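You operate a simulated robot arm through the tools that you are given. There is no shell and no other tool.

You are at the controls of a simulated robot arm. One attempt, no reset.

JOB
Put things in order on the top of the folding table. At the end: the yellow soft clip stands where the orange tension gauge stood; the orange tension gauge stands where the worn white wax ring stood; the blue soft clip stands where the white size block stood; the white size block from the top of the folding table stands on top of the purple cover; the worn white wax ring stands where the blue soft clip stood; whatever was shut is shut again. Leave all else as you found it, and nothing knocked over.

Only the result counts: the job must be done as asked and must still hold three seconds after the hand-in. Knocking over, shifting, dropping, spilling or breaking anything else fails it. A push-on lid holds only when it is set on centred and level and pressed home; a screw cap is set on level and turned clockwise until tight.

ROBOT AND FRAMES
A 7-joint arm with a two-finger gripper, fixed in place. Base frame: the origin is on the floor under the middle of its stand, x ahead of it, y to its left, z up; the work surface is at about z = 800. Units: mm, degrees, N and s.
With the tool pointing down near the work surface it reaches from about 340 to 720 mm from the base axis. Its first joint turns from -66.0 to 66.0 degrees. Payload 2.45 kg.
Tool frame: the origin (TCP) lies between the finger pads and is the grasp point; the fingertips stand 26 mm ahead of it; z points along the fingers, y is the line along which they close. The gripper opens to 96 mm; its body begins 69 mm behind the TCP.
Orientation is that of the tool frame in the base frame, as a unit quaternion [w, x, y, z]. With the fingers straight down and closing along the base's y, the tool's x points along the base's -x, its y along +y and its z along -z.

CONTROLS
- The arm moves only by the tool send_rows. Its argument "deltas" is a list of rows, each an object (a shift or turn left out is 0, a gripper value left out holds the last) with "travel": the shift along the tool's x, y, z in m, a list of three; "delta_rot": the turn, a rotation vector about the tool's x, y, z in degrees, a list of three; "gripper": the opening, from 0 (shut) to 1 (fully open). In form: [{"travel": [x, y, z], "delta_rot": [wx, wy, wz], "gripper": gripper}, ...]. A call has 1 to 20 rows; each row is the pose to reach, as a shift and turn from the pose commanded when the call began, along the tool's axes at that moment. Each row takes 0.2 s and may step no farther than 50 mm and 8.6 degrees from the row before; otherwise, or with a gripper value out of range, the whole call is refused. A pose out of reach is approached as far as the arm can. The call stops where the force on the tool passes 40 N (or 10 N more than at its start, if that is more) or the arm is blocked; 0.2 s more then pass. The fingers move at their own pace (about 50 mm/s each) and stop on an object; they squeeze with about 27 N. The grip force told is the motor's: it shows also when the fingers shut on nothing. Time passes only in rows, and 0.2 s behind the last, so rows that repeat a pose let the fingers close. The reply holds the time, the measured pose of the TCP, the force on the tool along the base axes, the opening and the grip force, in the units named above and with some noise, with the torque about the TCP (base axes, N m) and any sound that the robot's microphone picked up.
- Cameras (640 x 400 px; columns grow to the right, rows downward): "scene" is fixed at [167.3, -403, 1409.4]; the picture's right is [0.70, -0.71, 0.00], its down [-0.50, -0.49, -0.71] and it looks along [0.51, 0.50, -0.70] (base axes); focal length 290 px, centre (320, 200). "wrist" rides on the gripper at [82, 3, -98] in the tool frame; the picture's right is [-0.04, 1.00, 0.00], its down [-0.73, -0.03, -0.68] and it looks along [-0.68, -0.03, 0.73] (tool axes); focal length 256 px, centre (320, 200). There is no depth. A picture from a camera that has moved, and an enlarged one, comes with that camera's place and axes in the base frame and with its lens.
- camera(camera): a new picture of that camera. No time passes.
- close_up(camera, box): a new picture of the part [left, top, right, bottom] of that camera's present view, enlarged. No time passes.
- sign_off(): hands the job in; it is judged then, once.

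Places have to be worked out from the pictures, the camera data and where the tool is seen. Open the gripper and draw the arm clear of the work before you hand the job in, unless the task says otherwise.

The tools are called after ">>>" by a JSON object that holds its "fn" and its "kwargs". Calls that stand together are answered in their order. send_rows: Moves the arm, as the interface text tells. Its arguments: {"type":"object","properties":{"deltas":{"type":"array"}},"required":["deltas"]} The other tools are called the same way: camera (camera) takes a picture; close_up (camera, box) takes an enlarged picture of a part of a camera's view; sign_off () hands the job in.

At the start:

```text
time: 0.0
tcp_pos: [453.0, 206.4, 1114.3]
orientation: [0.0, 0.0, 1.0, 0.0]
wrist_force: [-0.1, -0.9, -0.4]
moment: [-0.01, 0.0, 0.01]
opening: 96.0
grip_force: 0.1
```

scene: 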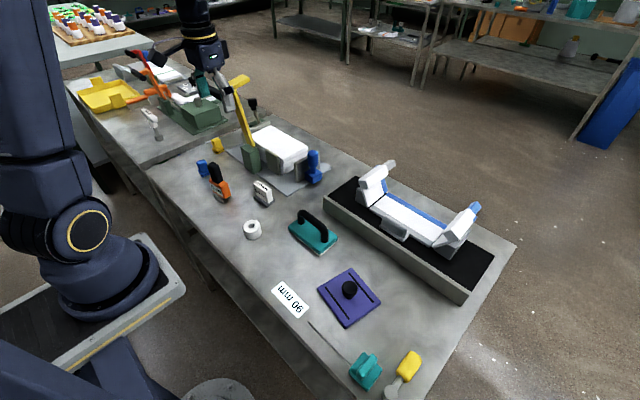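
wrist: 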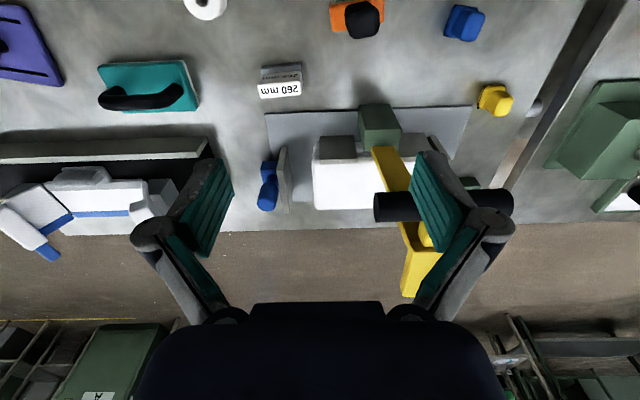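

I'll start by looking closely at both views to identify the objects and where they stand.

>>> {"fn": "close_up", "kwargs": {"camera": "scene", "box": [170, 120, 330, 220]}}

>>> {"fn": "close_up", "kwargs": {"camera": "scene", "box": [230, 200, 430, 325]}}

>>> {"fn": "close_up", "kwargs": {"camera": "wrist", "box": [170, 0, 330, 100]}}

>>> {"fn": "close_up", "kwargs": {"camera": "wrist", "box": [320, 0, 540, 138]}}

```text
4.00 times, centred on (250, 170) of scene
camera zoom: at [167.3, -403.0, 1409.4], right [0.7, -0.71, 0.0], down [-0.5, -0.49, -0.71], along [0.51, 0.5, -0.7], focal length 1161 px, centre (600, 320)
```

zoom: 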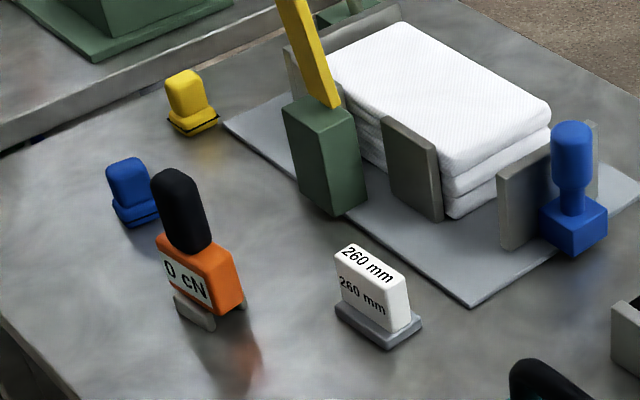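

```text
3.20 times, centred on (330, 262) of scene
camera zoom: at [167.3, -403.0, 1409.4], right [0.7, -0.71, 0.0], down [-0.5, -0.49, -0.71], along [0.51, 0.5, -0.7], focal length 929 px, centre (288, 0)
```

zoom: 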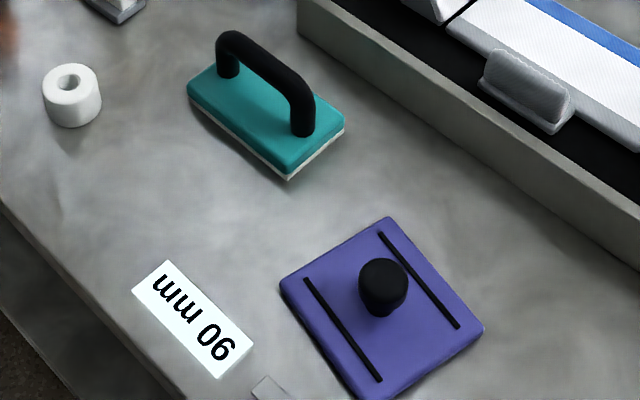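

```text
4.00 times, centred on (250, 50) of wrist
camera zoom: at [371.3, 209.4, 1212.2], right [0.04, 1.0, 0.0], down [0.73, -0.03, 0.68], along [0.68, -0.03, -0.73], focal length 1024 px, centre (600, 800)
```

zoom: 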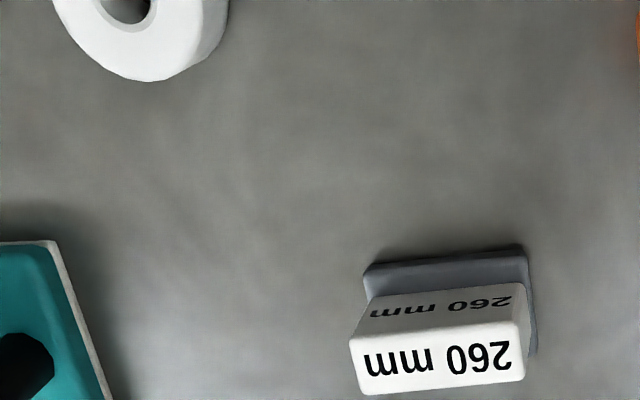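

```text
2.90 times, centred on (430, 69) of wrist
camera zoom: at [371.3, 209.4, 1212.2], right [0.04, 1.0, 0.0], down [0.73, -0.03, 0.68], along [0.68, -0.03, -0.73], focal length 742 px, centre (1, 580)
```

zoom: 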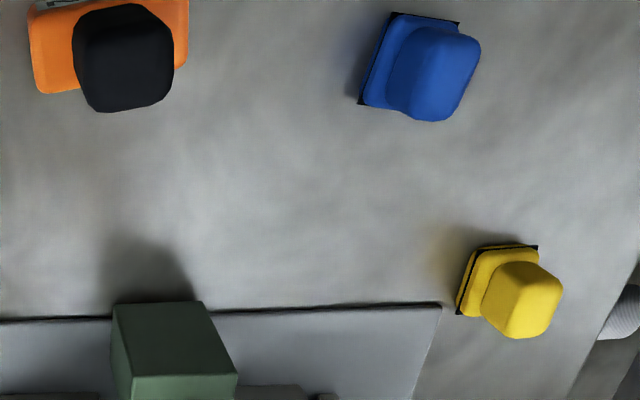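

The layout is clear roughly: ring near (392,70), gauge near (403,257), blue clip near (430,391), yellow clip near (535,470), size block near (488,147), purple cover near (438,-230). I'll look closer at the rest (other table, 90 mm plate) for look‑alikes before moving.

>>> {"fn": "close_up", "kwargs": {"camera": "scene", "box": [60, 40, 260, 165]}}

>>> {"fn": "close_up", "kwargs": {"camera": "scene", "box": [260, 250, 420, 350]}}

>>> {"fn": "close_up", "kwargs": {"camera": "scene", "box": [320, 300, 480, 400]}}

>>> {"fn": "close_up", "kwargs": {"camera": "scene", "box": [40, 0, 200, 100]}}

```text
3.20 times, centred on (160, 102) of scene
camera zoom: at [167.3, -403.0, 1409.4], right [0.7, -0.71, 0.0], down [-0.5, -0.49, -0.71], along [0.51, 0.5, -0.7], focal length 929 px, centre (832, 512)
```

zoom: 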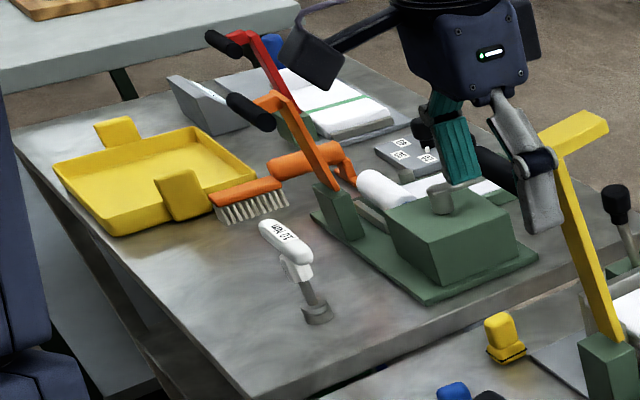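

```text
4.00 times, centred on (340, 300) of scene
camera zoom: at [167.3, -403.0, 1409.4], right [0.7, -0.71, 0.0], down [-0.5, -0.49, -0.71], along [0.51, 0.5, -0.7], focal length 1161 px, centre (240, -200)
```

zoom: 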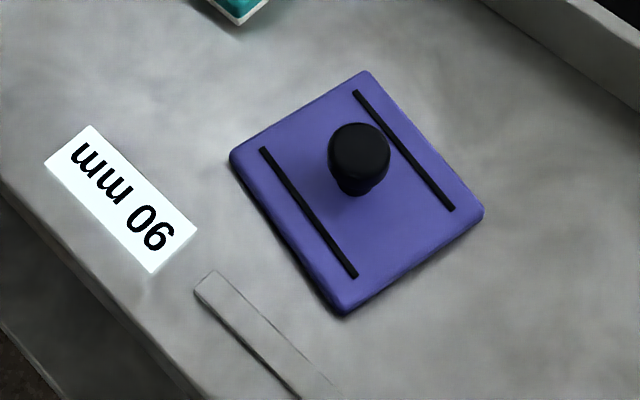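

```text
4.00 times, centred on (400, 350) of scene
camera zoom: at [167.3, -403.0, 1409.4], right [0.7, -0.71, 0.0], down [-0.5, -0.49, -0.71], along [0.51, 0.5, -0.7], focal length 1161 px, centre (0, -400)
```

zoom: 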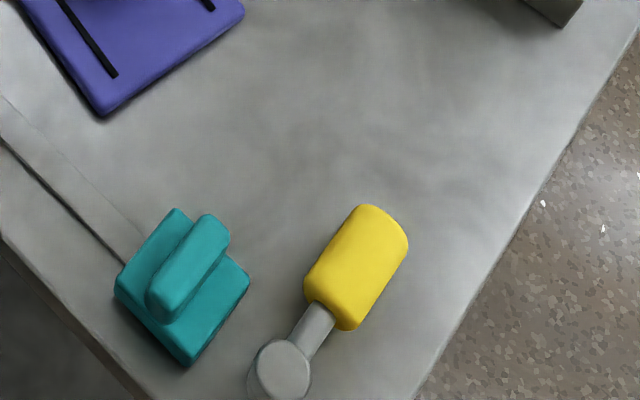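

```text
4.00 times, centred on (120, 50) of scene
camera zoom: at [167.3, -403.0, 1409.4], right [0.7, -0.71, 0.0], down [-0.5, -0.49, -0.71], along [0.51, 0.5, -0.7], focal length 1161 px, centre (1120, 800)
```

zoom: 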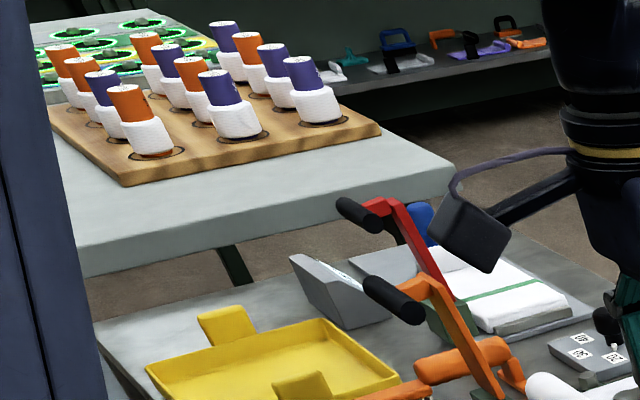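

The 90 mm item looks like a flat label, while the 260 mm block stands on a grey foot; the gauge, clips and ring are all free-standing. I'll move the hand down over the size block at about (489,147) to view it closer.

>>> {"fn": "send_rows", "kwargs": {"deltas": [{"travel": [0.0, -0.02, 0.03]}, {"travel": [-0.01, -0.04, 0.06]}, {"travel": [-0.02, -0.05, 0.09]}, {"travel": [-0.03, -0.059, 0.12]}, {"travel": [-0.036, -0.059, 0.15]}, {"travel": [-0.036, -0.059, 0.15]}]}}

>>> {"fn": "camera", "kwargs": {"camera": "wrist"}}

>>> {"fn": "camera", "kwargs": {"camera": "scene"}}

```text
time: 1.4
tcp_pos: [488.7, 146.6, 964.0]
orientation: [0.0, 0.001, 1.0, -0.001]
wrist_force: [0.5, -0.3, 0.1]
moment: [0.03, -0.02, -0.01]
opening: 95.9
grip_force: 0.2
```

```text
taken
camera wrist: at [407.4, 149.6, 1063.3], right [0.04, 1.0, 0.0], down [0.73, -0.03, 0.68], along [0.68, -0.03, -0.73], focal length 256 px, centre (320, 200)
```

wrist: 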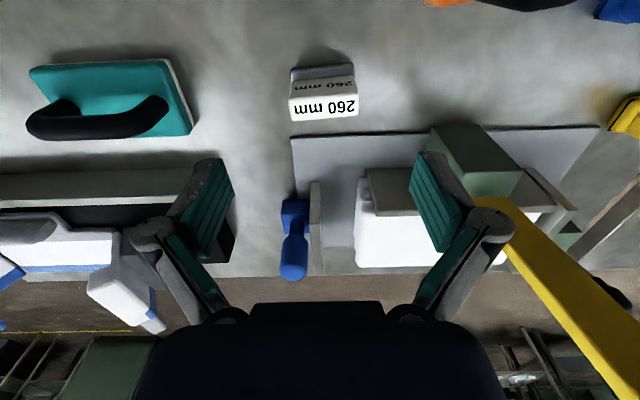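

```text
taken
```

scene: 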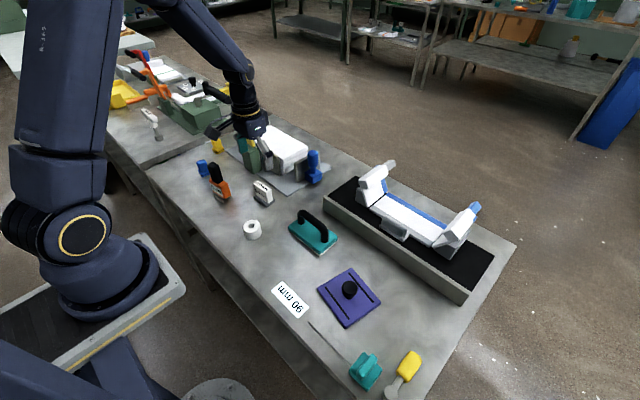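

The block sits straight under the tool as computed. I'll zoom in on it to measure its size and yaw.

>>> {"fn": "close_up", "kwargs": {"camera": "wrist", "box": [272, 50, 372, 130]}}

>>> {"fn": "close_up", "kwargs": {"camera": "scene", "box": [230, 165, 310, 215]}}

```text
5.00 times, centred on (322, 90) of wrist
camera zoom: at [407.4, 149.6, 1063.3], right [0.04, 1.0, 0.0], down [0.73, -0.03, 0.68], along [0.68, -0.03, -0.73], focal length 1280 px, centre (310, 750)
```

zoom: 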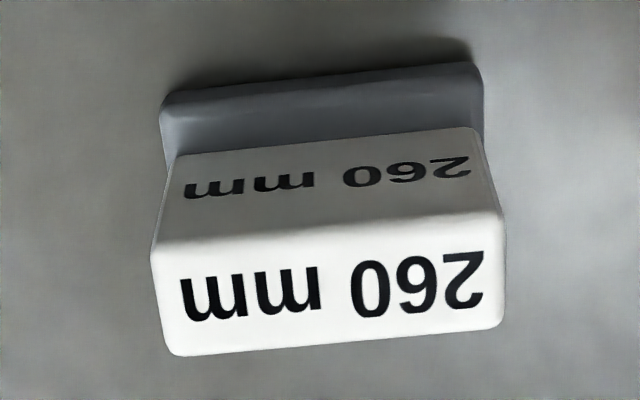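

```text
8.00 times, centred on (270, 190) of scene
camera zoom: at [167.3, -403.0, 1409.4], right [0.7, -0.71, 0.0], down [-0.5, -0.49, -0.71], along [0.51, 0.5, -0.7], focal length 2322 px, centre (720, 280)
```

zoom: 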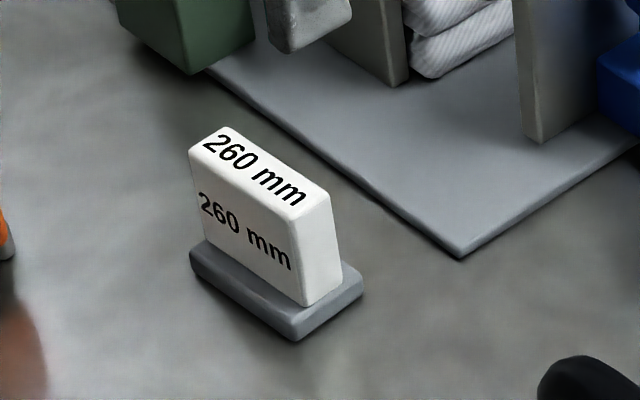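

The block measures about 60×33 mm at its foot, 55×19 mm in the body and 56 mm tall, centred near (495,149) with about 3° yaw. Before grasping it I'll fly to the purple cover at the same height to see what surface is free there.

>>> {"fn": "send_rows", "kwargs": {"deltas": [{"travel": [0.005, -0.03, 0]}, {"travel": [0.01, -0.07, 0]}, {"travel": [0.02, -0.115, 0]}, {"travel": [0.03, -0.16, 0]}, {"travel": [0.035, -0.205, 0]}, {"travel": [0.04, -0.25, 0]}, {"travel": [0.045, -0.295, 0]}, {"travel": [0.05, -0.34, 0]}, {"travel": [0.05, -0.36, 0]}, {"travel": [0.05, -0.375, 0]}, {"travel": [0.05, -0.375, 0]}]}}

>>> {"fn": "camera", "kwargs": {"camera": "wrist"}}

>>> {"fn": "close_up", "kwargs": {"camera": "wrist", "box": [220, 30, 420, 155]}}

```text
time: 3.8
tcp_pos: [438.1, -228.2, 964.3]
orientation: [0.0, 0.0, 1.0, 0.0]
wrist_force: [-0.8, 0.0, -0.1]
moment: [0.0, 0.01, -0.02]
opening: 95.9
grip_force: 0.0
```

```text
taken
camera wrist: at [357.0, -225.2, 1062.9], right [0.04, 1.0, 0.0], down [0.73, -0.03, 0.68], along [0.68, -0.03, -0.73], focal length 256 px, centre (320, 200)
```

wrist: 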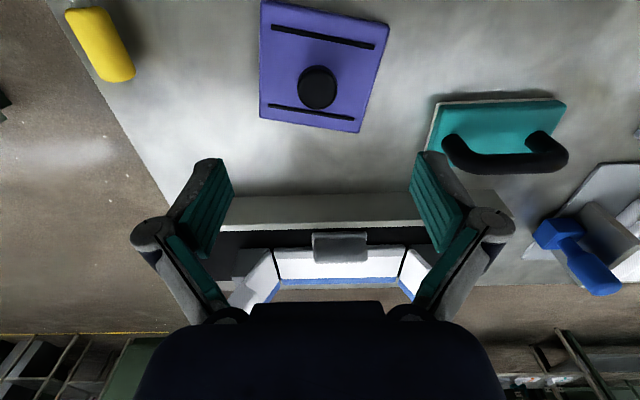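

```text
3.20 times, centred on (320, 92) of wrist
camera zoom: at [357.0, -225.2, 1062.9], right [0.04, 1.0, 0.0], down [0.73, -0.03, 0.68], along [0.68, -0.03, -0.73], focal length 819 px, centre (320, 544)
```

zoom: 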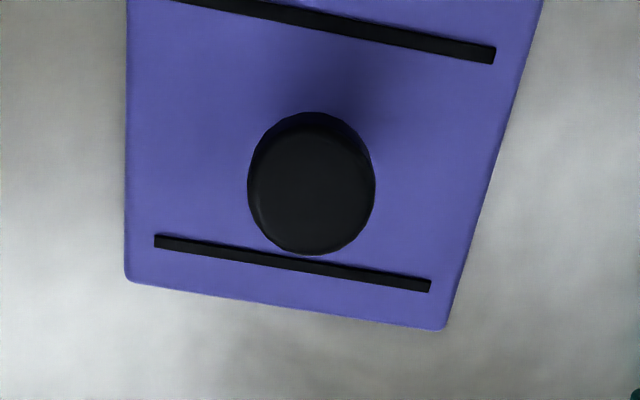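

The cover has a knob in the middle and two thin dark strips; I'll draw back and lower a little to see the whole of it and judge knob height and free area.

>>> {"fn": "send_rows", "kwargs": {"deltas": [{"travel": [0.02, 0, 0.01]}, {"travel": [0.04, 0, 0.03]}, {"travel": [0.05, 0, 0.044]}, {"travel": [0.05, 0, 0.044]}]}}

>>> {"fn": "close_up", "kwargs": {"camera": "wrist", "box": [200, 40, 440, 190]}}

>>> {"fn": "camera", "kwargs": {"camera": "wrist"}}

>>> {"fn": "close_up", "kwargs": {"camera": "scene", "box": [300, 260, 396, 320]}}

```text
time: 4.8
tcp_pos: [388.4, -226.3, 917.7]
orientation: [0.001, -0.001, 1.0, 0.0]
wrist_force: [0.5, -0.1, -0.3]
moment: [-0.01, 0.0, 0.01]
opening: 96.2
grip_force: 0.1
```

```text
2.67 times, centred on (320, 115) of wrist
camera zoom: at [306.9, -224.3, 1017.5], right [0.04, 1.0, 0.0], down [0.73, -0.03, 0.68], along [0.68, -0.03, -0.73], focal length 683 px, centre (320, 427)
```

zoom: 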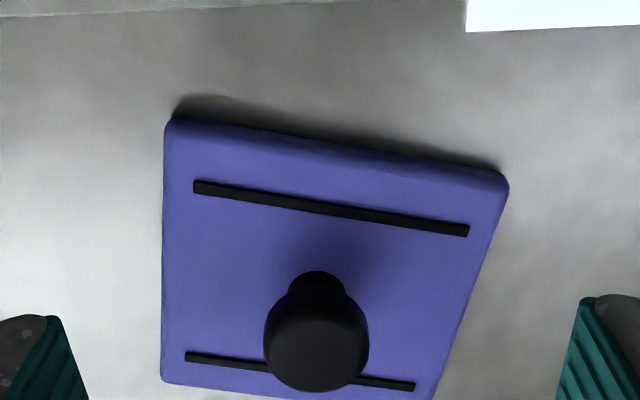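

```text
taken
camera wrist: at [306.9, -224.3, 1017.5], right [0.04, 1.0, 0.0], down [0.73, -0.03, 0.68], along [0.68, -0.03, -0.73], focal length 256 px, centre (320, 200)
```

wrist: 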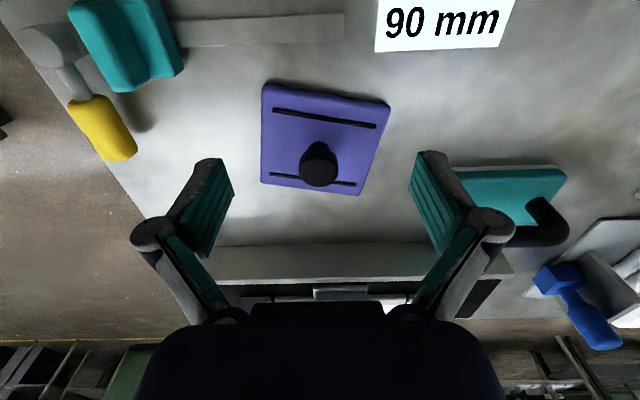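

```text
6.67 times, centred on (348, 290) of scene
camera zoom: at [167.3, -403.0, 1409.4], right [0.7, -0.71, 0.0], down [-0.5, -0.49, -0.71], along [0.51, 0.5, -0.7], focal length 1935 px, centre (133, -400)
```

zoom: 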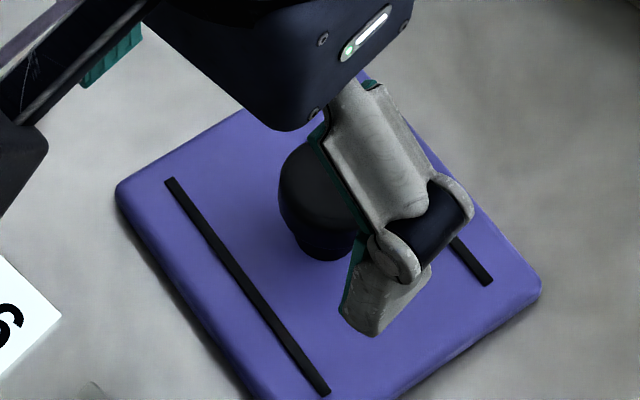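

The cover's top is a plate about 105×95 mm at z≈812, centred near (431,-232) and turned about -11°, with free room either side of the knob between the strips. I'll go back over the size block, aligning the tool to its ~3° yaw, and look once more before descending.

>>> {"fn": "send_rows", "kwargs": {"deltas": [{"travel": [-0.005, 0.02, -0.025]}, {"travel": [-0.015, 0.06, -0.044]}, {"travel": [-0.03, 0.105, -0.044]}, {"travel": [-0.045, 0.15, -0.044]}, {"travel": [-0.06, 0.195, -0.044]}, {"travel": [-0.075, 0.24, -0.044]}, {"travel": [-0.09, 0.285, -0.044]}, {"travel": [-0.1, 0.33, -0.044]}, {"travel": [-0.106, 0.36, -0.044]}, {"travel": [-0.106, 0.3766, -0.044], "delta_rot": [0, 0, -3.3]}, {"travel": [-0.106, 0.3766, -0.044], "delta_rot": [0, 0, -3.3]}, {"travel": [-0.106, 0.3766, -0.044], "delta_rot": [0, 0, -3.3]}]}}

>>> {"fn": "close_up", "kwargs": {"camera": "wrist", "box": [240, 40, 400, 140]}}

```text
time: 7.4
tcp_pos: [493.9, 149.6, 965.3]
orientation: [0.0, -0.028, 1.0, 0.0]
wrist_force: [0.7, 0.5, -0.1]
moment: [0.0, -0.04, -0.04]
opening: 96.1
grip_force: 0.1
```

```text
4.00 times, centred on (320, 90) of wrist
camera zoom: at [412.2, 147.2, 1063.2], right [-0.02, 1.0, 0.0], down [0.73, 0.01, 0.68], along [0.68, 0.01, -0.73], focal length 1024 px, centre (320, 640)
```

zoom: 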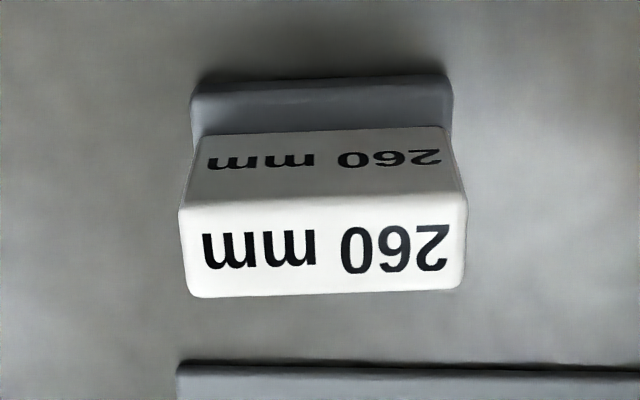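

The block is square to the tool and centred at about (496,149.4). I'll descend to TCP z≈843 with the fingers open at its ends, then close.

>>> {"fn": "send_rows", "kwargs": {"deltas": [{"travel": [-0.001, 0.0, 0.03], "delta_rot": [0, 0, -0.5]}, {"travel": [-0.001, 0.0, 0.06], "delta_rot": [0, 0, -0.5]}, {"travel": [-0.001, 0.0, 0.085], "delta_rot": [0, 0, -0.5]}, {"travel": [-0.001, 0.0, 0.105], "delta_rot": [0, 0, -0.5]}, {"travel": [-0.001, 0.0, 0.115], "delta_rot": [0, 0, -0.5]}, {"travel": [-0.001, 0.0, 0.1213], "delta_rot": [0, 0, -0.5]}, {"travel": [-0.001, 0.0, 0.1213], "delta_rot": [0, 0, -0.5]}]}}

>>> {"fn": "camera", "kwargs": {"camera": "wrist"}}

>>> {"fn": "close_up", "kwargs": {"camera": "scene", "box": [210, 140, 322, 210]}}

```text
time: 9.0
tcp_pos: [495.2, 150.3, 841.8]
orientation: [0.0, -0.033, 0.999, 0.0]
wrist_force: [-0.3, 0.2, -0.5]
moment: [0.02, 0.01, -0.04]
opening: 95.6
grip_force: 0.1
```

```text
taken
camera wrist: at [414.2, 147.3, 940.8], right [-0.03, 1.0, 0.0], down [0.73, 0.02, 0.68], along [0.68, 0.02, -0.73], focal length 256 px, centre (320, 200)
```

wrist: 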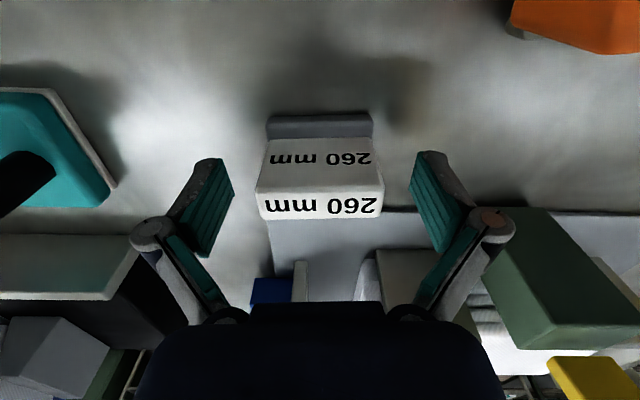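

```text
5.71 times, centred on (266, 175) of scene
camera zoom: at [167.3, -403.0, 1409.4], right [0.7, -0.71, 0.0], down [-0.5, -0.49, -0.71], along [0.51, 0.5, -0.7], focal length 1659 px, centre (629, 343)
```

zoom: 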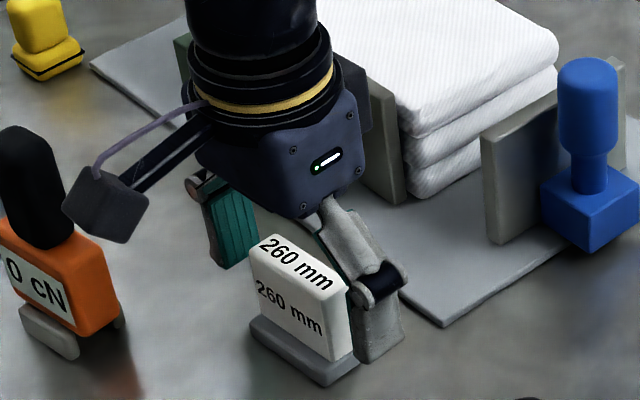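

The fingers straddle the block's ends above its foot, clear of everything else. Now I close the gripper.

>>> {"fn": "send_rows", "kwargs": {"deltas": [{"gripper": 0}, {"gripper": 0}, {"gripper": 0}, {"gripper": 0}, {"gripper": 0}, {"gripper": 0}]}}

>>> {"fn": "camera", "kwargs": {"camera": "wrist"}}

```text
time: 10.4
tcp_pos: [496.6, 150.3, 843.0]
orientation: [-0.001, -0.033, 0.999, 0.0]
wrist_force: [-0.5, -0.8, 3.9]
moment: [-0.01, 0.0, 0.01]
opening: 57.0
grip_force: 27.3
```

```text
taken
camera wrist: at [414.2, 147.3, 941.1], right [-0.03, 1.0, 0.0], down [0.73, 0.02, 0.68], along [0.68, 0.02, -0.73], focal length 256 px, centre (320, 200)
```

wrist: 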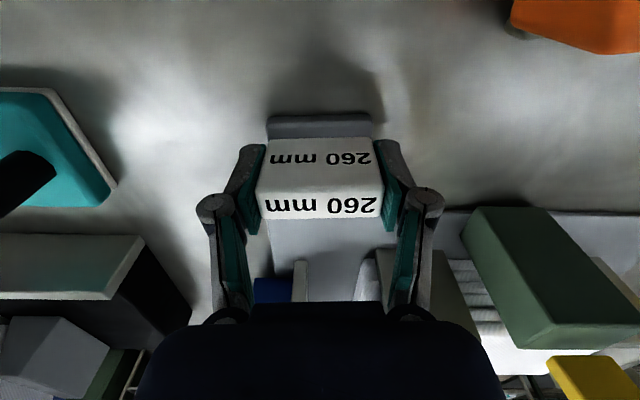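

Gripped at 57 mm. I lift it straight up and check that it came along.

>>> {"fn": "send_rows", "kwargs": {"deltas": [{"travel": [0, 0, -0.005]}, {"travel": [0, 0, -0.02]}, {"travel": [0, 0, -0.045]}, {"travel": [0, 0, -0.075]}, {"travel": [0, 0, -0.105]}, {"travel": [0, 0, -0.12]}, {"travel": [0, 0, -0.12]}]}}

>>> {"fn": "camera", "kwargs": {"camera": "wrist"}}

```text
time: 12.0
tcp_pos: [496.1, 149.5, 961.9]
orientation: [0.0, -0.034, 0.999, 0.0]
wrist_force: [1.5, -0.4, -1.2]
moment: [-0.02, 0.0, -0.02]
opening: 57.2
grip_force: 27.0
```

```text
taken
camera wrist: at [414.8, 147.7, 1061.0], right [-0.03, 1.0, 0.0], down [0.73, 0.02, 0.68], along [0.68, 0.02, -0.73], focal length 256 px, centre (320, 200)
```

wrist: 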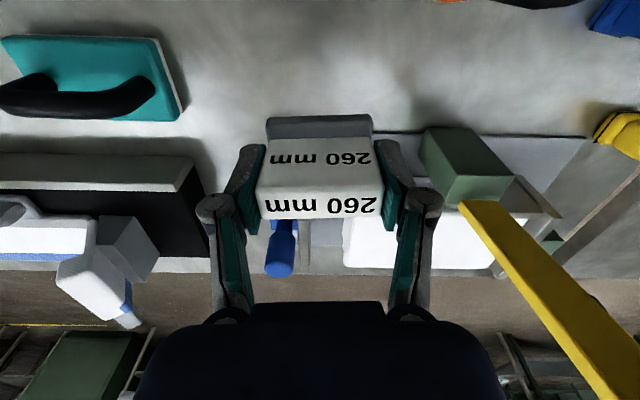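

The block hangs securely. I'll carry it over to the cover while turning the tool about 105° so its long side lies across between the two strips, beside the knob.

>>> {"fn": "send_rows", "kwargs": {"deltas": [{"travel": [0.003, -0.01, 0], "delta_rot": [0, 0, 4]}, {"travel": [0.007, -0.03, 0], "delta_rot": [0, 0, 11]}, {"travel": [0.012, -0.053, 0], "delta_rot": [0, 0, 18]}, {"travel": [0.018, -0.076, 0], "delta_rot": [0, 0, 25.5]}, {"travel": [0.024, -0.1, 0], "delta_rot": [0, 0, 33]}, {"travel": [0.03, -0.125, 0], "delta_rot": [0, 0, 40.5]}, {"travel": [0.036, -0.15, 0], "delta_rot": [0, 0, 48]}, {"travel": [0.042, -0.175, 0], "delta_rot": [0, 0, 55.5]}, {"travel": [0.048, -0.2, 0], "delta_rot": [0, 0, 63]}, {"travel": [0.054, -0.225, 0], "delta_rot": [0, 0, 70.5]}, {"travel": [0.06, -0.25, 0], "delta_rot": [0, 0, 78]}, {"travel": [0.066, -0.275, 0], "delta_rot": [0, 0, 85]}, {"travel": [0.072, -0.3, 0], "delta_rot": [0, 0, 92]}, {"travel": [0.077, -0.322, 0], "delta_rot": [0, 0, 98]}, {"travel": [0.08, -0.337, 0], "delta_rot": [0, 0, 102]}, {"travel": [0.0817, -0.3449, 0], "delta_rot": [0, 0, 105]}, {"travel": [0.0817, -0.3449, 0], "delta_rot": [0, 0, 105]}, {"travel": [0.0817, -0.3449, 0], "delta_rot": [0, 0, 105]}]}}

>>> {"fn": "camera", "kwargs": {"camera": "wrist"}}

>>> {"fn": "camera", "kwargs": {"camera": "scene"}}

```text
time: 15.8
tcp_pos: [438.0, -201.0, 961.5]
orientation: [-0.001, 0.773, 0.635, 0.0]
wrist_force: [-0.3, -0.3, 0.1]
moment: [-0.01, 0.0, 0.0]
opening: 56.9
grip_force: 27.1
```

```text
taken
camera wrist: at [456.3, -121.1, 1060.9], right [0.97, -0.23, 0.0], down [-0.17, -0.71, 0.68], along [-0.16, -0.66, -0.73], focal length 256 px, centre (320, 200)
```

wrist: 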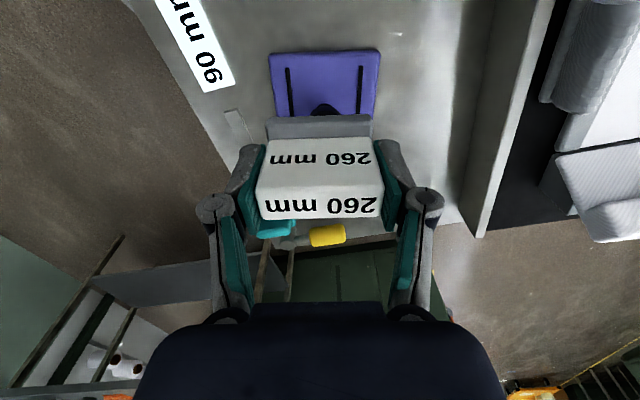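

```text
taken
```

scene: 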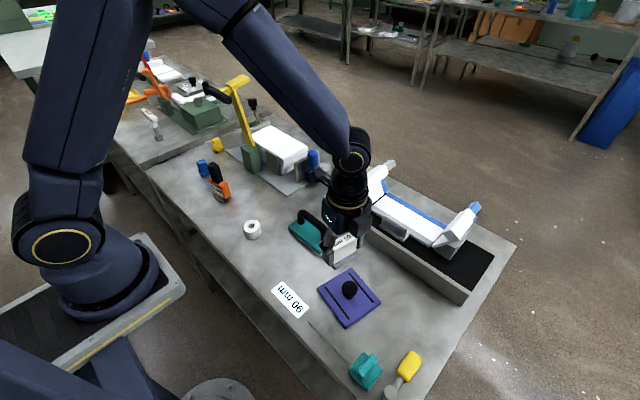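

The turn completed and the block hangs above the +y end of the cover. I'll zoom on the cover as seen past the block to refine the placement.

>>> {"fn": "close_up", "kwargs": {"camera": "wrist", "box": [240, 35, 400, 135]}}

>>> {"fn": "close_up", "kwargs": {"camera": "scene", "box": [290, 220, 418, 300]}}

>>> {"fn": "close_up", "kwargs": {"camera": "scene", "box": [300, 260, 396, 330]}}

```text
4.00 times, centred on (320, 85) of wrist
camera zoom: at [456.3, -121.1, 1060.9], right [0.97, -0.23, 0.0], down [-0.17, -0.71, 0.68], along [-0.16, -0.66, -0.73], focal length 1024 px, centre (320, 660)
```

zoom: 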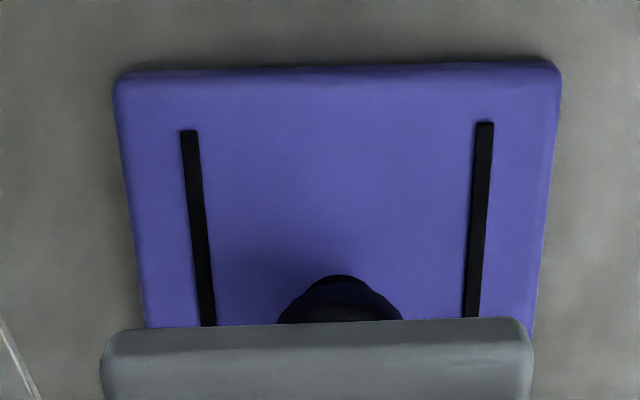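

```text
5.00 times, centred on (354, 260) of scene
camera zoom: at [167.3, -403.0, 1409.4], right [0.7, -0.71, 0.0], down [-0.5, -0.49, -0.71], along [0.51, 0.5, -0.7], focal length 1451 px, centre (150, -100)
```

zoom: 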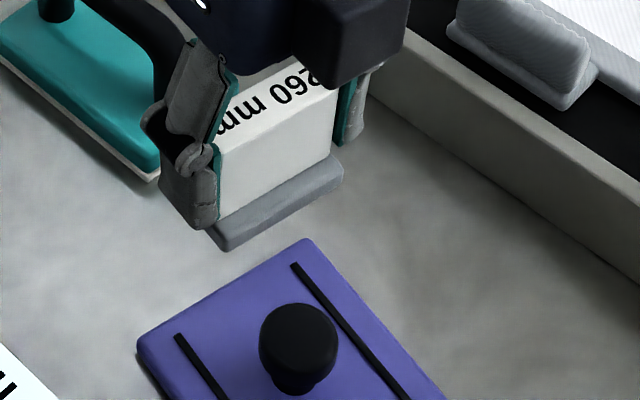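

```text
5.71 times, centred on (348, 295) of scene
camera zoom: at [167.3, -403.0, 1409.4], right [0.7, -0.71, 0.0], down [-0.5, -0.49, -0.71], along [0.51, 0.5, -0.7], focal length 1659 px, centre (160, -343)
```

zoom: 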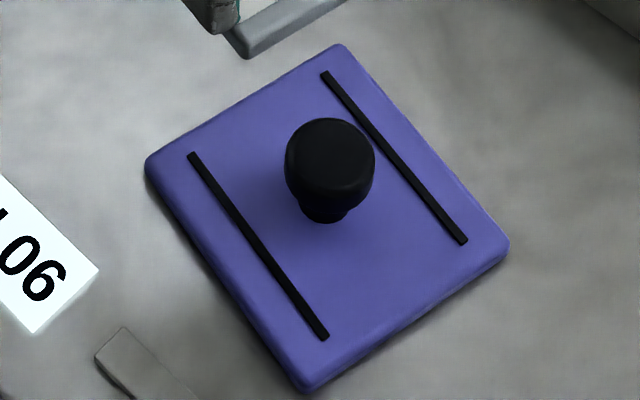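

From this view the strips sit ~67 mm apart, turned -12°, with the knob centre near (434.5,-231.5). I'll shift a few mm to aim the foot centre at (442,-197), turn 0.9°, and lower to about 40 mm above for another check.

>>> {"fn": "send_rows", "kwargs": {"deltas": [{"travel": [0.002, 0.002, 0.01], "delta_rot": [0, 0, 0.9]}, {"travel": [0.0042, 0.0039, 0.03], "delta_rot": [0, 0, 0.9]}, {"travel": [0.0042, 0.0039, 0.05], "delta_rot": [0, 0, 0.9]}, {"travel": [0.0042, 0.0039, 0.066], "delta_rot": [0, 0, 0.9]}, {"travel": [0.0042, 0.0039, 0.066], "delta_rot": [0, 0, 0.9]}]}}

>>> {"fn": "close_up", "kwargs": {"camera": "wrist", "box": [240, 35, 400, 135]}}

>>> {"fn": "close_up", "kwargs": {"camera": "scene", "box": [300, 240, 396, 300]}}

```text
time: 17.0
tcp_pos: [442.2, -197.2, 895.7]
orientation: [-0.001, 0.777, 0.629, 0.0]
wrist_force: [-0.1, 0.2, 0.1]
moment: [-0.02, 0.01, 0.0]
opening: 56.9
grip_force: 27.2
```

```text
4.00 times, centred on (320, 85) of wrist
camera zoom: at [462.8, -117.7, 994.4], right [0.97, -0.25, 0.0], down [-0.18, -0.71, 0.68], along [-0.17, -0.66, -0.73], focal length 1024 px, centre (320, 660)
```

zoom: 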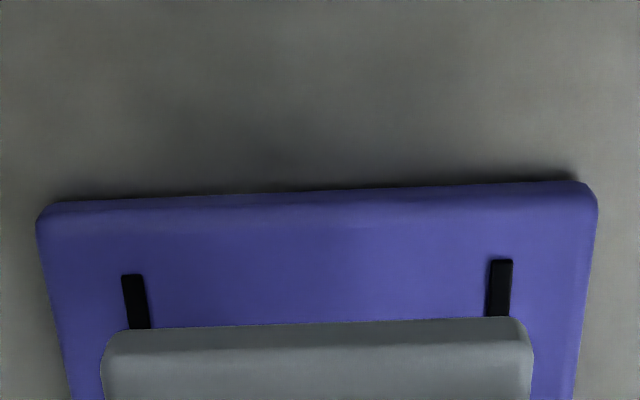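

```text
6.67 times, centred on (348, 270) of scene
camera zoom: at [167.4, -403.0, 1409.4], right [0.7, -0.71, 0.0], down [-0.5, -0.49, -0.71], along [0.51, 0.5, -0.7], focal length 1935 px, centre (133, -267)
```

zoom: 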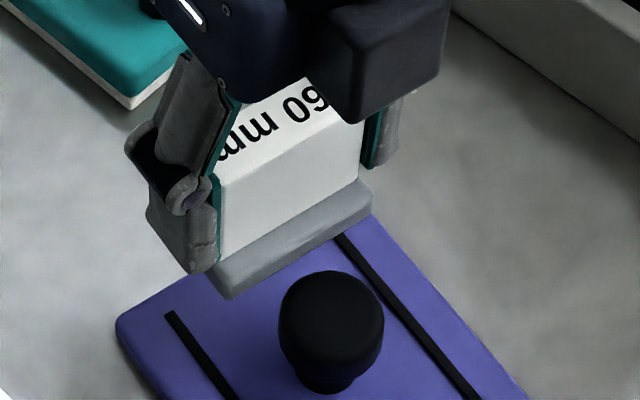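

Alignment is good: the foot is centred between the strips and about 3 mm clear of the knob. I lower to just above the cover.

>>> {"fn": "send_rows", "kwargs": {"deltas": [{"travel": [0, 0, 0.01]}, {"travel": [0, 0, 0.02]}, {"travel": [0, 0, 0.028]}, {"travel": [0, 0, 0.034]}, {"travel": [0, 0, 0.034]}]}}

>>> {"fn": "close_up", "kwargs": {"camera": "scene", "box": [300, 240, 396, 300]}}

>>> {"fn": "close_up", "kwargs": {"camera": "wrist", "box": [240, 35, 400, 135]}}

```text
time: 18.2
tcp_pos: [442.5, -196.8, 860.3]
orientation: [0.0, 0.778, 0.629, 0.0]
wrist_force: [-0.2, 1.1, -0.9]
moment: [0.0, -0.01, 0.02]
opening: 56.9
grip_force: 27.0
```

```text
6.67 times, centred on (348, 270) of scene
camera zoom: at [167.3, -403.0, 1409.4], right [0.7, -0.71, 0.0], down [-0.5, -0.49, -0.71], along [0.51, 0.5, -0.7], focal length 1935 px, centre (133, -267)
```

zoom: 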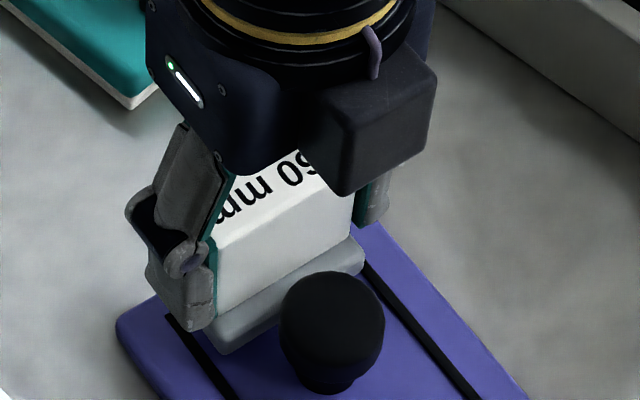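

```text
4.00 times, centred on (320, 85) of wrist
camera zoom: at [462.4, -118.2, 960.1], right [0.97, -0.25, 0.0], down [-0.18, -0.71, 0.68], along [-0.17, -0.66, -0.73], focal length 1024 px, centre (320, 660)
```

zoom: 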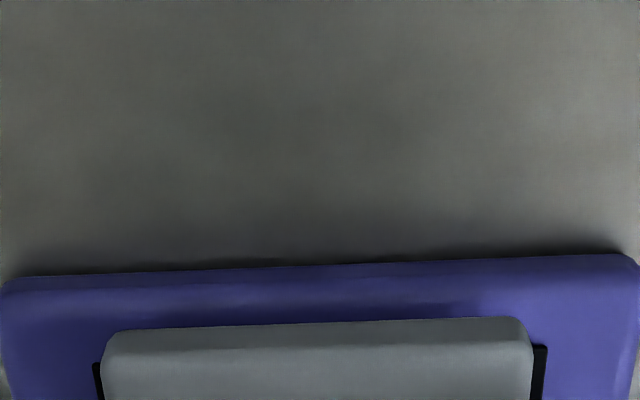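

The foot sits neatly between the strips a few mm above the cover. I step down gently and watch the force.

>>> {"fn": "send_rows", "kwargs": {"deltas": [{"travel": [0, 0, 0.0015]}, {"travel": [0, 0, 0.003]}, {"travel": [0, 0, 0.004]}, {"travel": [0, 0, 0.004]}]}}

```text
time: 19.2
tcp_pos: [441.6, -197.3, 856.9]
orientation: [0.0, 0.777, 0.629, 0.0]
wrist_force: [-1.4, -0.3, -0.8]
moment: [-0.01, -0.02, -0.02]
opening: 57.1
grip_force: 26.7
```

No contact yet (cmd z≈859). Continuing in 1 mm steps.

>>> {"fn": "send_rows", "kwargs": {"deltas": [{"travel": [0, 0, 0.001]}, {"travel": [0, 0, 0.002]}, {"travel": [0, 0, 0.002]}]}}

>>> {"fn": "close_up", "kwargs": {"camera": "scene", "box": [300, 240, 396, 300]}}

```text
time: 20.0
tcp_pos: [441.9, -197.3, 855.6]
orientation: [-0.001, 0.778, 0.628, 0.0]
wrist_force: [0.8, -0.3, -1.7]
moment: [0.02, -0.02, -0.01]
opening: 57.0
grip_force: 27.2
```

```text
6.67 times, centred on (348, 270) of scene
camera zoom: at [167.4, -403.0, 1409.4], right [0.7, -0.71, 0.0], down [-0.5, -0.49, -0.71], along [0.51, 0.5, -0.7], focal length 1935 px, centre (133, -267)
```

zoom: 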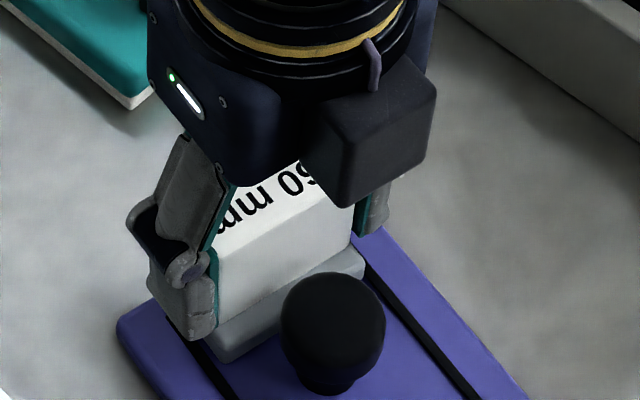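

>>> {"fn": "send_rows", "kwargs": {"deltas": [{"travel": [0, 0, 0.001]}, {"travel": [0, 0, 0.002]}, {"travel": [0, 0, 0.002]}]}}

```text
time: 20.8
tcp_pos: [442.8, -196.7, 853.4]
orientation: [0.0, 0.778, 0.628, 0.001]
wrist_force: [-3.1, 0.7, 11.5]
moment: [0.03, 0.14, -0.02]
opening: 57.1
grip_force: 26.4
```

Contact: about 11 N upward at cmd z≈855, so the foot rests on the cover. I open the gripper and look.

>>> {"fn": "send_rows", "kwargs": {"deltas": [{"gripper": 0.7}, {"gripper": 0.9}, {"gripper": 0.9}, {"gripper": 0.9}]}}

>>> {"fn": "close_up", "kwargs": {"camera": "scene", "box": [300, 240, 396, 300]}}

>>> {"fn": "camera", "kwargs": {"camera": "wrist"}}

```text
time: 21.8
tcp_pos: [441.6, -197.2, 853.8]
orientation: [0.0, 0.777, 0.629, 0.0]
wrist_force: [-0.8, 0.6, -0.5]
moment: [0.02, 0.01, -0.01]
opening: 86.5
grip_force: 0.1
```

```text
6.67 times, centred on (348, 270) of scene
camera zoom: at [167.3, -403.0, 1409.4], right [0.7, -0.71, 0.0], down [-0.5, -0.49, -0.71], along [0.51, 0.5, -0.7], focal length 1935 px, centre (133, -267)
```

zoom: 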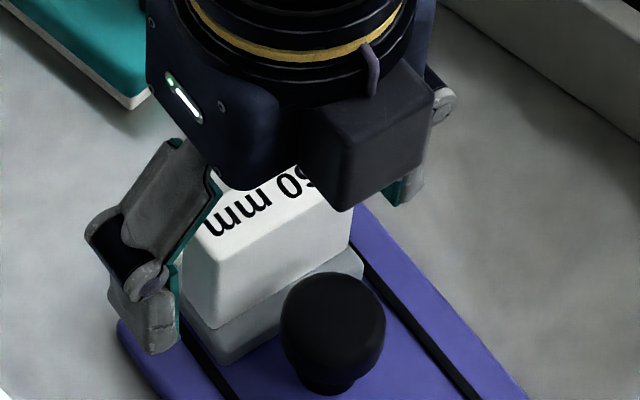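

```text
taken
camera wrist: at [462.3, -118.3, 952.6], right [0.97, -0.25, 0.0], down [-0.18, -0.71, 0.68], along [-0.17, -0.66, -0.73], focal length 256 px, centre (320, 200)
```

wrist: 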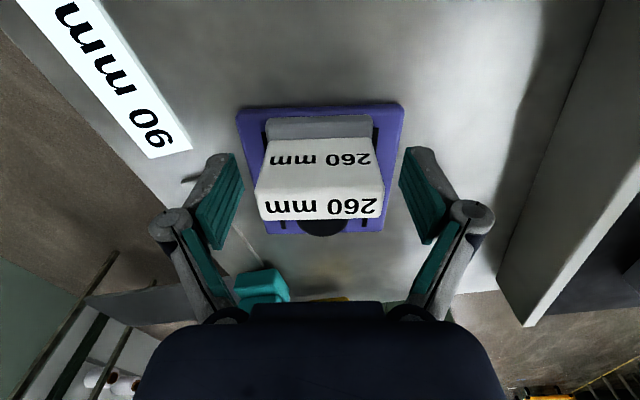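

The block stands upright on the cover, released cleanly. I rise straight up to z≈1000 and confirm.

>>> {"fn": "send_rows", "kwargs": {"deltas": [{"travel": [0, 0, -0.01]}, {"travel": [0, 0, -0.035]}, {"travel": [0, 0, -0.07], "gripper": 1}, {"travel": [0, 0, -0.11], "gripper": 1}, {"travel": [0, 0, -0.145], "gripper": 1}, {"travel": [0, 0, -0.145], "gripper": 1}]}}

>>> {"fn": "close_up", "kwargs": {"camera": "scene", "box": [300, 240, 396, 300]}}

```text
time: 23.2
tcp_pos: [443.9, -197.2, 999.5]
orientation: [0.0, 0.777, 0.629, 0.0]
wrist_force: [0.1, -0.2, 0.4]
moment: [0.0, 0.0, -0.02]
opening: 96.0
grip_force: 0.1
```

```text
6.67 times, centred on (348, 270) of scene
camera zoom: at [167.3, -403.0, 1409.4], right [0.7, -0.71, 0.0], down [-0.5, -0.49, -0.71], along [0.51, 0.5, -0.7], focal length 1935 px, centre (133, -267)
```

zoom: 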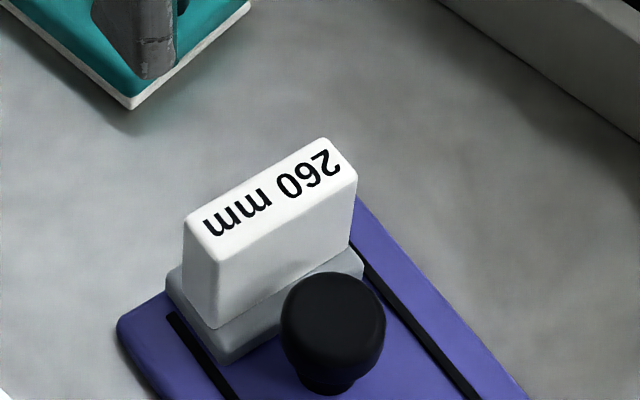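

The block stands well beside the knob. Now I fly at z≈1000 to above the blue clip near (425,391), turning the tool back.

>>> {"fn": "send_rows", "kwargs": {"deltas": [{"travel": [0.0171, -0.0043, 0], "delta_rot": [0, 0, -3.1]}, {"travel": [0.0456, -0.0116, 0], "delta_rot": [0, 0, -8.2]}, {"travel": [0.0855, -0.0217, 0], "delta_rot": [0, 0, -15.3]}, {"travel": [0.1254, -0.0318, 0], "delta_rot": [0, 0, -22.5]}, {"travel": [0.1653, -0.042, 0], "delta_rot": [0, 0, -29.6]}, {"travel": [0.2052, -0.0521, 0], "delta_rot": [0, 0, -36.8]}, {"travel": [0.2451, -0.0622, 0], "delta_rot": [0, 0, -43.9]}, {"travel": [0.285, -0.0724, 0], "delta_rot": [0, 0, -51]}, {"travel": [0.3249, -0.0825, 0], "delta_rot": [0, 0, -58.2]}, {"travel": [0.3648, -0.0926, 0], "delta_rot": [0, 0, -65.3]}, {"travel": [0.4047, -0.1027, 0], "delta_rot": [0, 0, -72.5]}, {"travel": [0.4446, -0.1128, 0], "delta_rot": [0, 0, -79.6]}, {"travel": [0.4845, -0.123, 0], "delta_rot": [0, 0, -86.8]}, {"travel": [0.5244, -0.1331, 0], "delta_rot": [0, 0, -93.9]}, {"travel": [0.553, -0.1404, 0], "delta_rot": [0, 0, -99]}, {"travel": [0.5701, -0.1447, 0], "delta_rot": [0, 0, -102.1]}, {"travel": [0.5701, -0.1447, 0], "delta_rot": [0, 0, -102.1]}, {"travel": [0.5701, -0.1447, 0], "delta_rot": [0, 0, -102.1]}]}}

>>> {"fn": "camera", "kwargs": {"camera": "wrist"}}

>>> {"fn": "camera", "kwargs": {"camera": "scene"}}

```text
time: 27.0
tcp_pos: [417.5, 391.0, 996.4]
orientation: [0.0, 0.0, 1.0, 0.0]
wrist_force: [-0.7, -0.8, 0.7]
moment: [0.0, 0.02, -0.01]
opening: 96.0
grip_force: 0.1
```

```text
taken
camera wrist: at [337.0, 393.2, 1095.6], right [0.04, 1.0, 0.0], down [0.73, -0.03, 0.68], along [0.68, -0.03, -0.73], focal length 256 px, centre (320, 200)
```

wrist: 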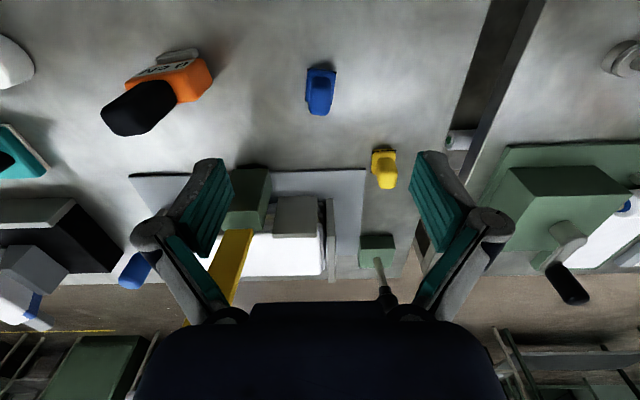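

```text
taken
```

scene: 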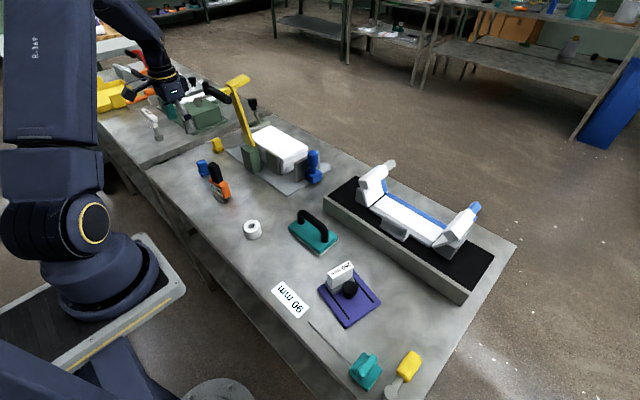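

The view from here shows the blue clip ahead. I'll zoom in on it, the yellow clip and the gauge.

>>> {"fn": "close_up", "kwargs": {"camera": "wrist", "box": [272, 50, 368, 110]}}

>>> {"fn": "close_up", "kwargs": {"camera": "wrist", "box": [340, 130, 436, 190]}}

>>> {"fn": "close_up", "kwargs": {"camera": "wrist", "box": [90, 35, 250, 135]}}

>>> {"fn": "close_up", "kwargs": {"camera": "scene", "box": [180, 130, 276, 190]}}

```text
6.67 times, centred on (320, 80) of wrist
camera zoom: at [337.0, 393.2, 1095.6], right [0.04, 1.0, 0.0], down [0.73, -0.03, 0.68], along [0.68, -0.03, -0.73], focal length 1707 px, centre (320, 1000)
```

zoom: 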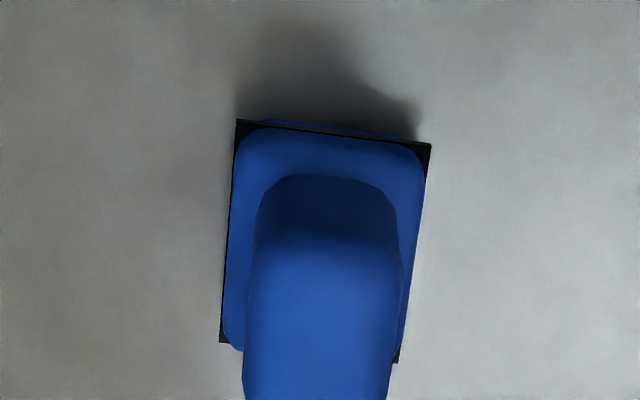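

```text
6.67 times, centred on (388, 160) of wrist
camera zoom: at [337.0, 393.2, 1095.6], right [0.04, 1.0, 0.0], down [0.73, -0.03, 0.68], along [0.68, -0.03, -0.73], focal length 1707 px, centre (-133, 467)
```

zoom: 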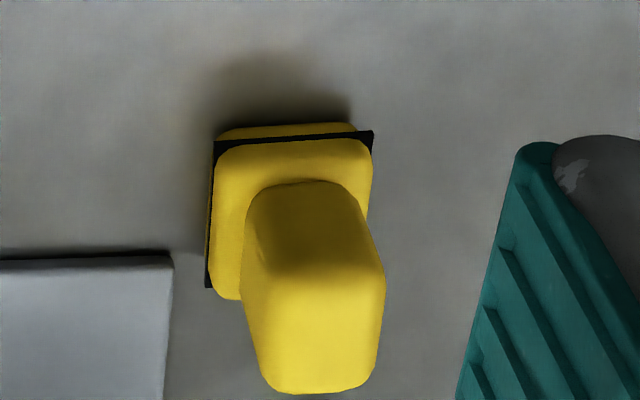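

```text
4.00 times, centred on (170, 85) of wrist
camera zoom: at [337.0, 393.2, 1095.6], right [0.04, 1.0, 0.0], down [0.73, -0.03, 0.68], along [0.68, -0.03, -0.73], focal length 1024 px, centre (920, 660)
```

zoom: 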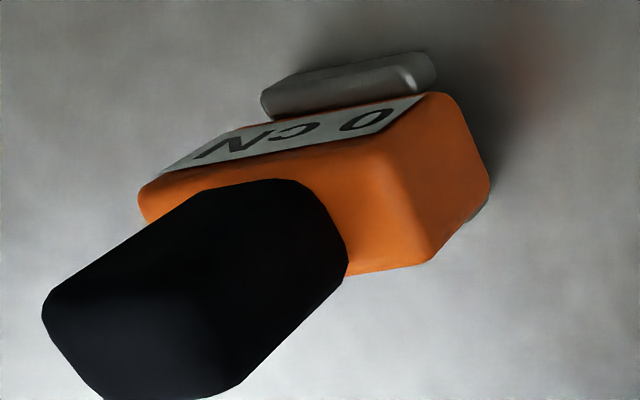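

```text
6.67 times, centred on (228, 160) of scene
camera zoom: at [167.3, -403.0, 1409.4], right [0.7, -0.71, 0.0], down [-0.5, -0.49, -0.71], along [0.51, 0.5, -0.7], focal length 1935 px, centre (933, 467)
```

zoom: 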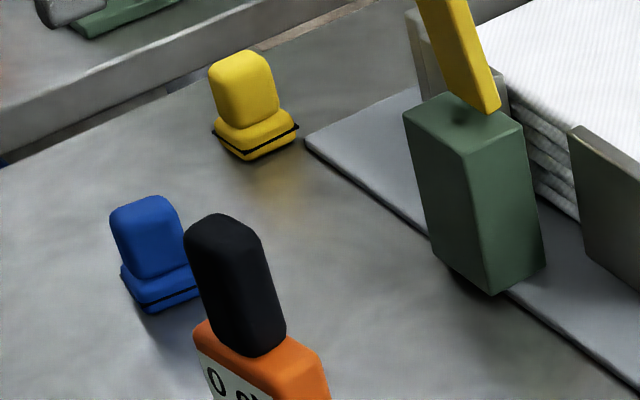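

Blue clip's base is about 31×35 mm centred near (438,389), yaw about -9°, with a block-like handle on top. I'll move above it, align yaw, lower to z≈910, and look again.

>>> {"fn": "send_rows", "kwargs": {"deltas": [{"travel": [-0.01, -0.001, 0.01], "delta_rot": [0, 0, 4]}, {"travel": [-0.0177, -0.0022, 0.03], "delta_rot": [0, 0, 8.7]}, {"travel": [-0.0177, -0.0022, 0.055], "delta_rot": [0, 0, 8.7]}, {"travel": [-0.0177, -0.0022, 0.075], "delta_rot": [0, 0, 8.7]}, {"travel": [-0.0177, -0.0022, 0.09], "delta_rot": [0, 0, 8.7]}, {"travel": [-0.0177, -0.0022, 0.09], "delta_rot": [0, 0, 8.7]}]}}

>>> {"fn": "camera", "kwargs": {"camera": "wrist"}}

>>> {"fn": "close_up", "kwargs": {"camera": "wrist", "box": [256, 60, 384, 140]}}

>>> {"fn": "close_up", "kwargs": {"camera": "scene", "box": [160, 120, 288, 200]}}

```text
time: 28.4
tcp_pos: [436.1, 386.6, 907.2]
orientation: [0.0, 0.075, 0.997, 0.0]
wrist_force: [-1.2, -0.1, 0.6]
moment: [0.02, 0.02, 0.02]
opening: 96.1
grip_force: 0.0
```

```text
taken
camera wrist: at [357.4, 403.3, 1006.7], right [0.19, 0.98, 0.0], down [0.72, -0.14, 0.68], along [0.67, -0.13, -0.73], focal length 256 px, centre (320, 200)
```

wrist: 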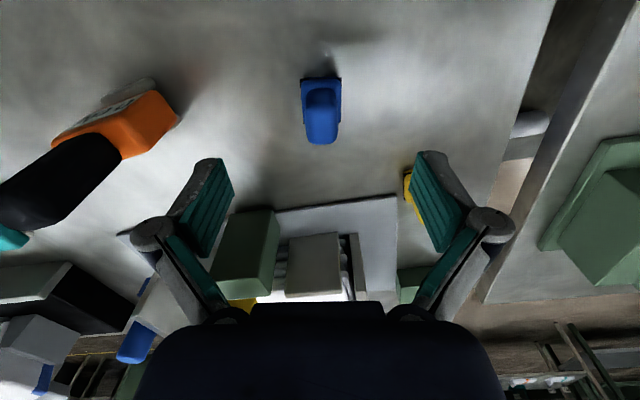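

```text
5.00 times, centred on (320, 100) of wrist
camera zoom: at [357.4, 403.3, 1006.7], right [0.19, 0.98, 0.0], down [0.72, -0.14, 0.68], along [0.67, -0.13, -0.73], focal length 1280 px, centre (320, 700)
```

zoom: 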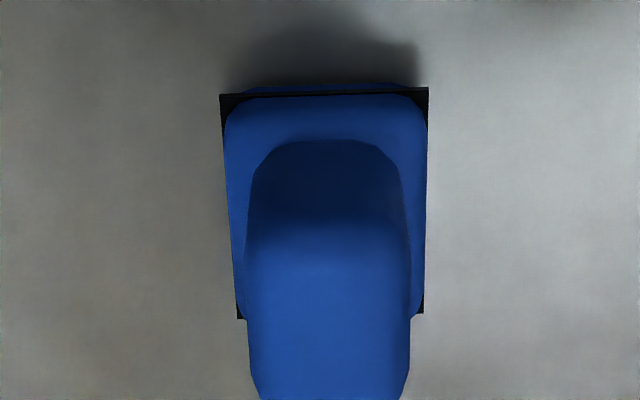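

```text
5.00 times, centred on (224, 160) of scene
camera zoom: at [167.3, -403.0, 1409.4], right [0.7, -0.71, 0.0], down [-0.5, -0.49, -0.71], along [0.51, 0.5, -0.7], focal length 1451 px, centre (800, 400)
```

zoom: 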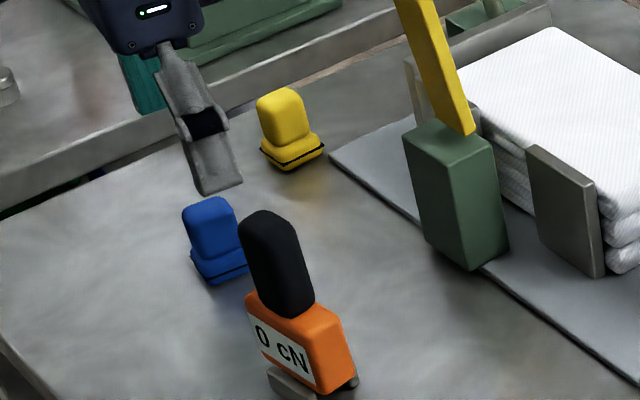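

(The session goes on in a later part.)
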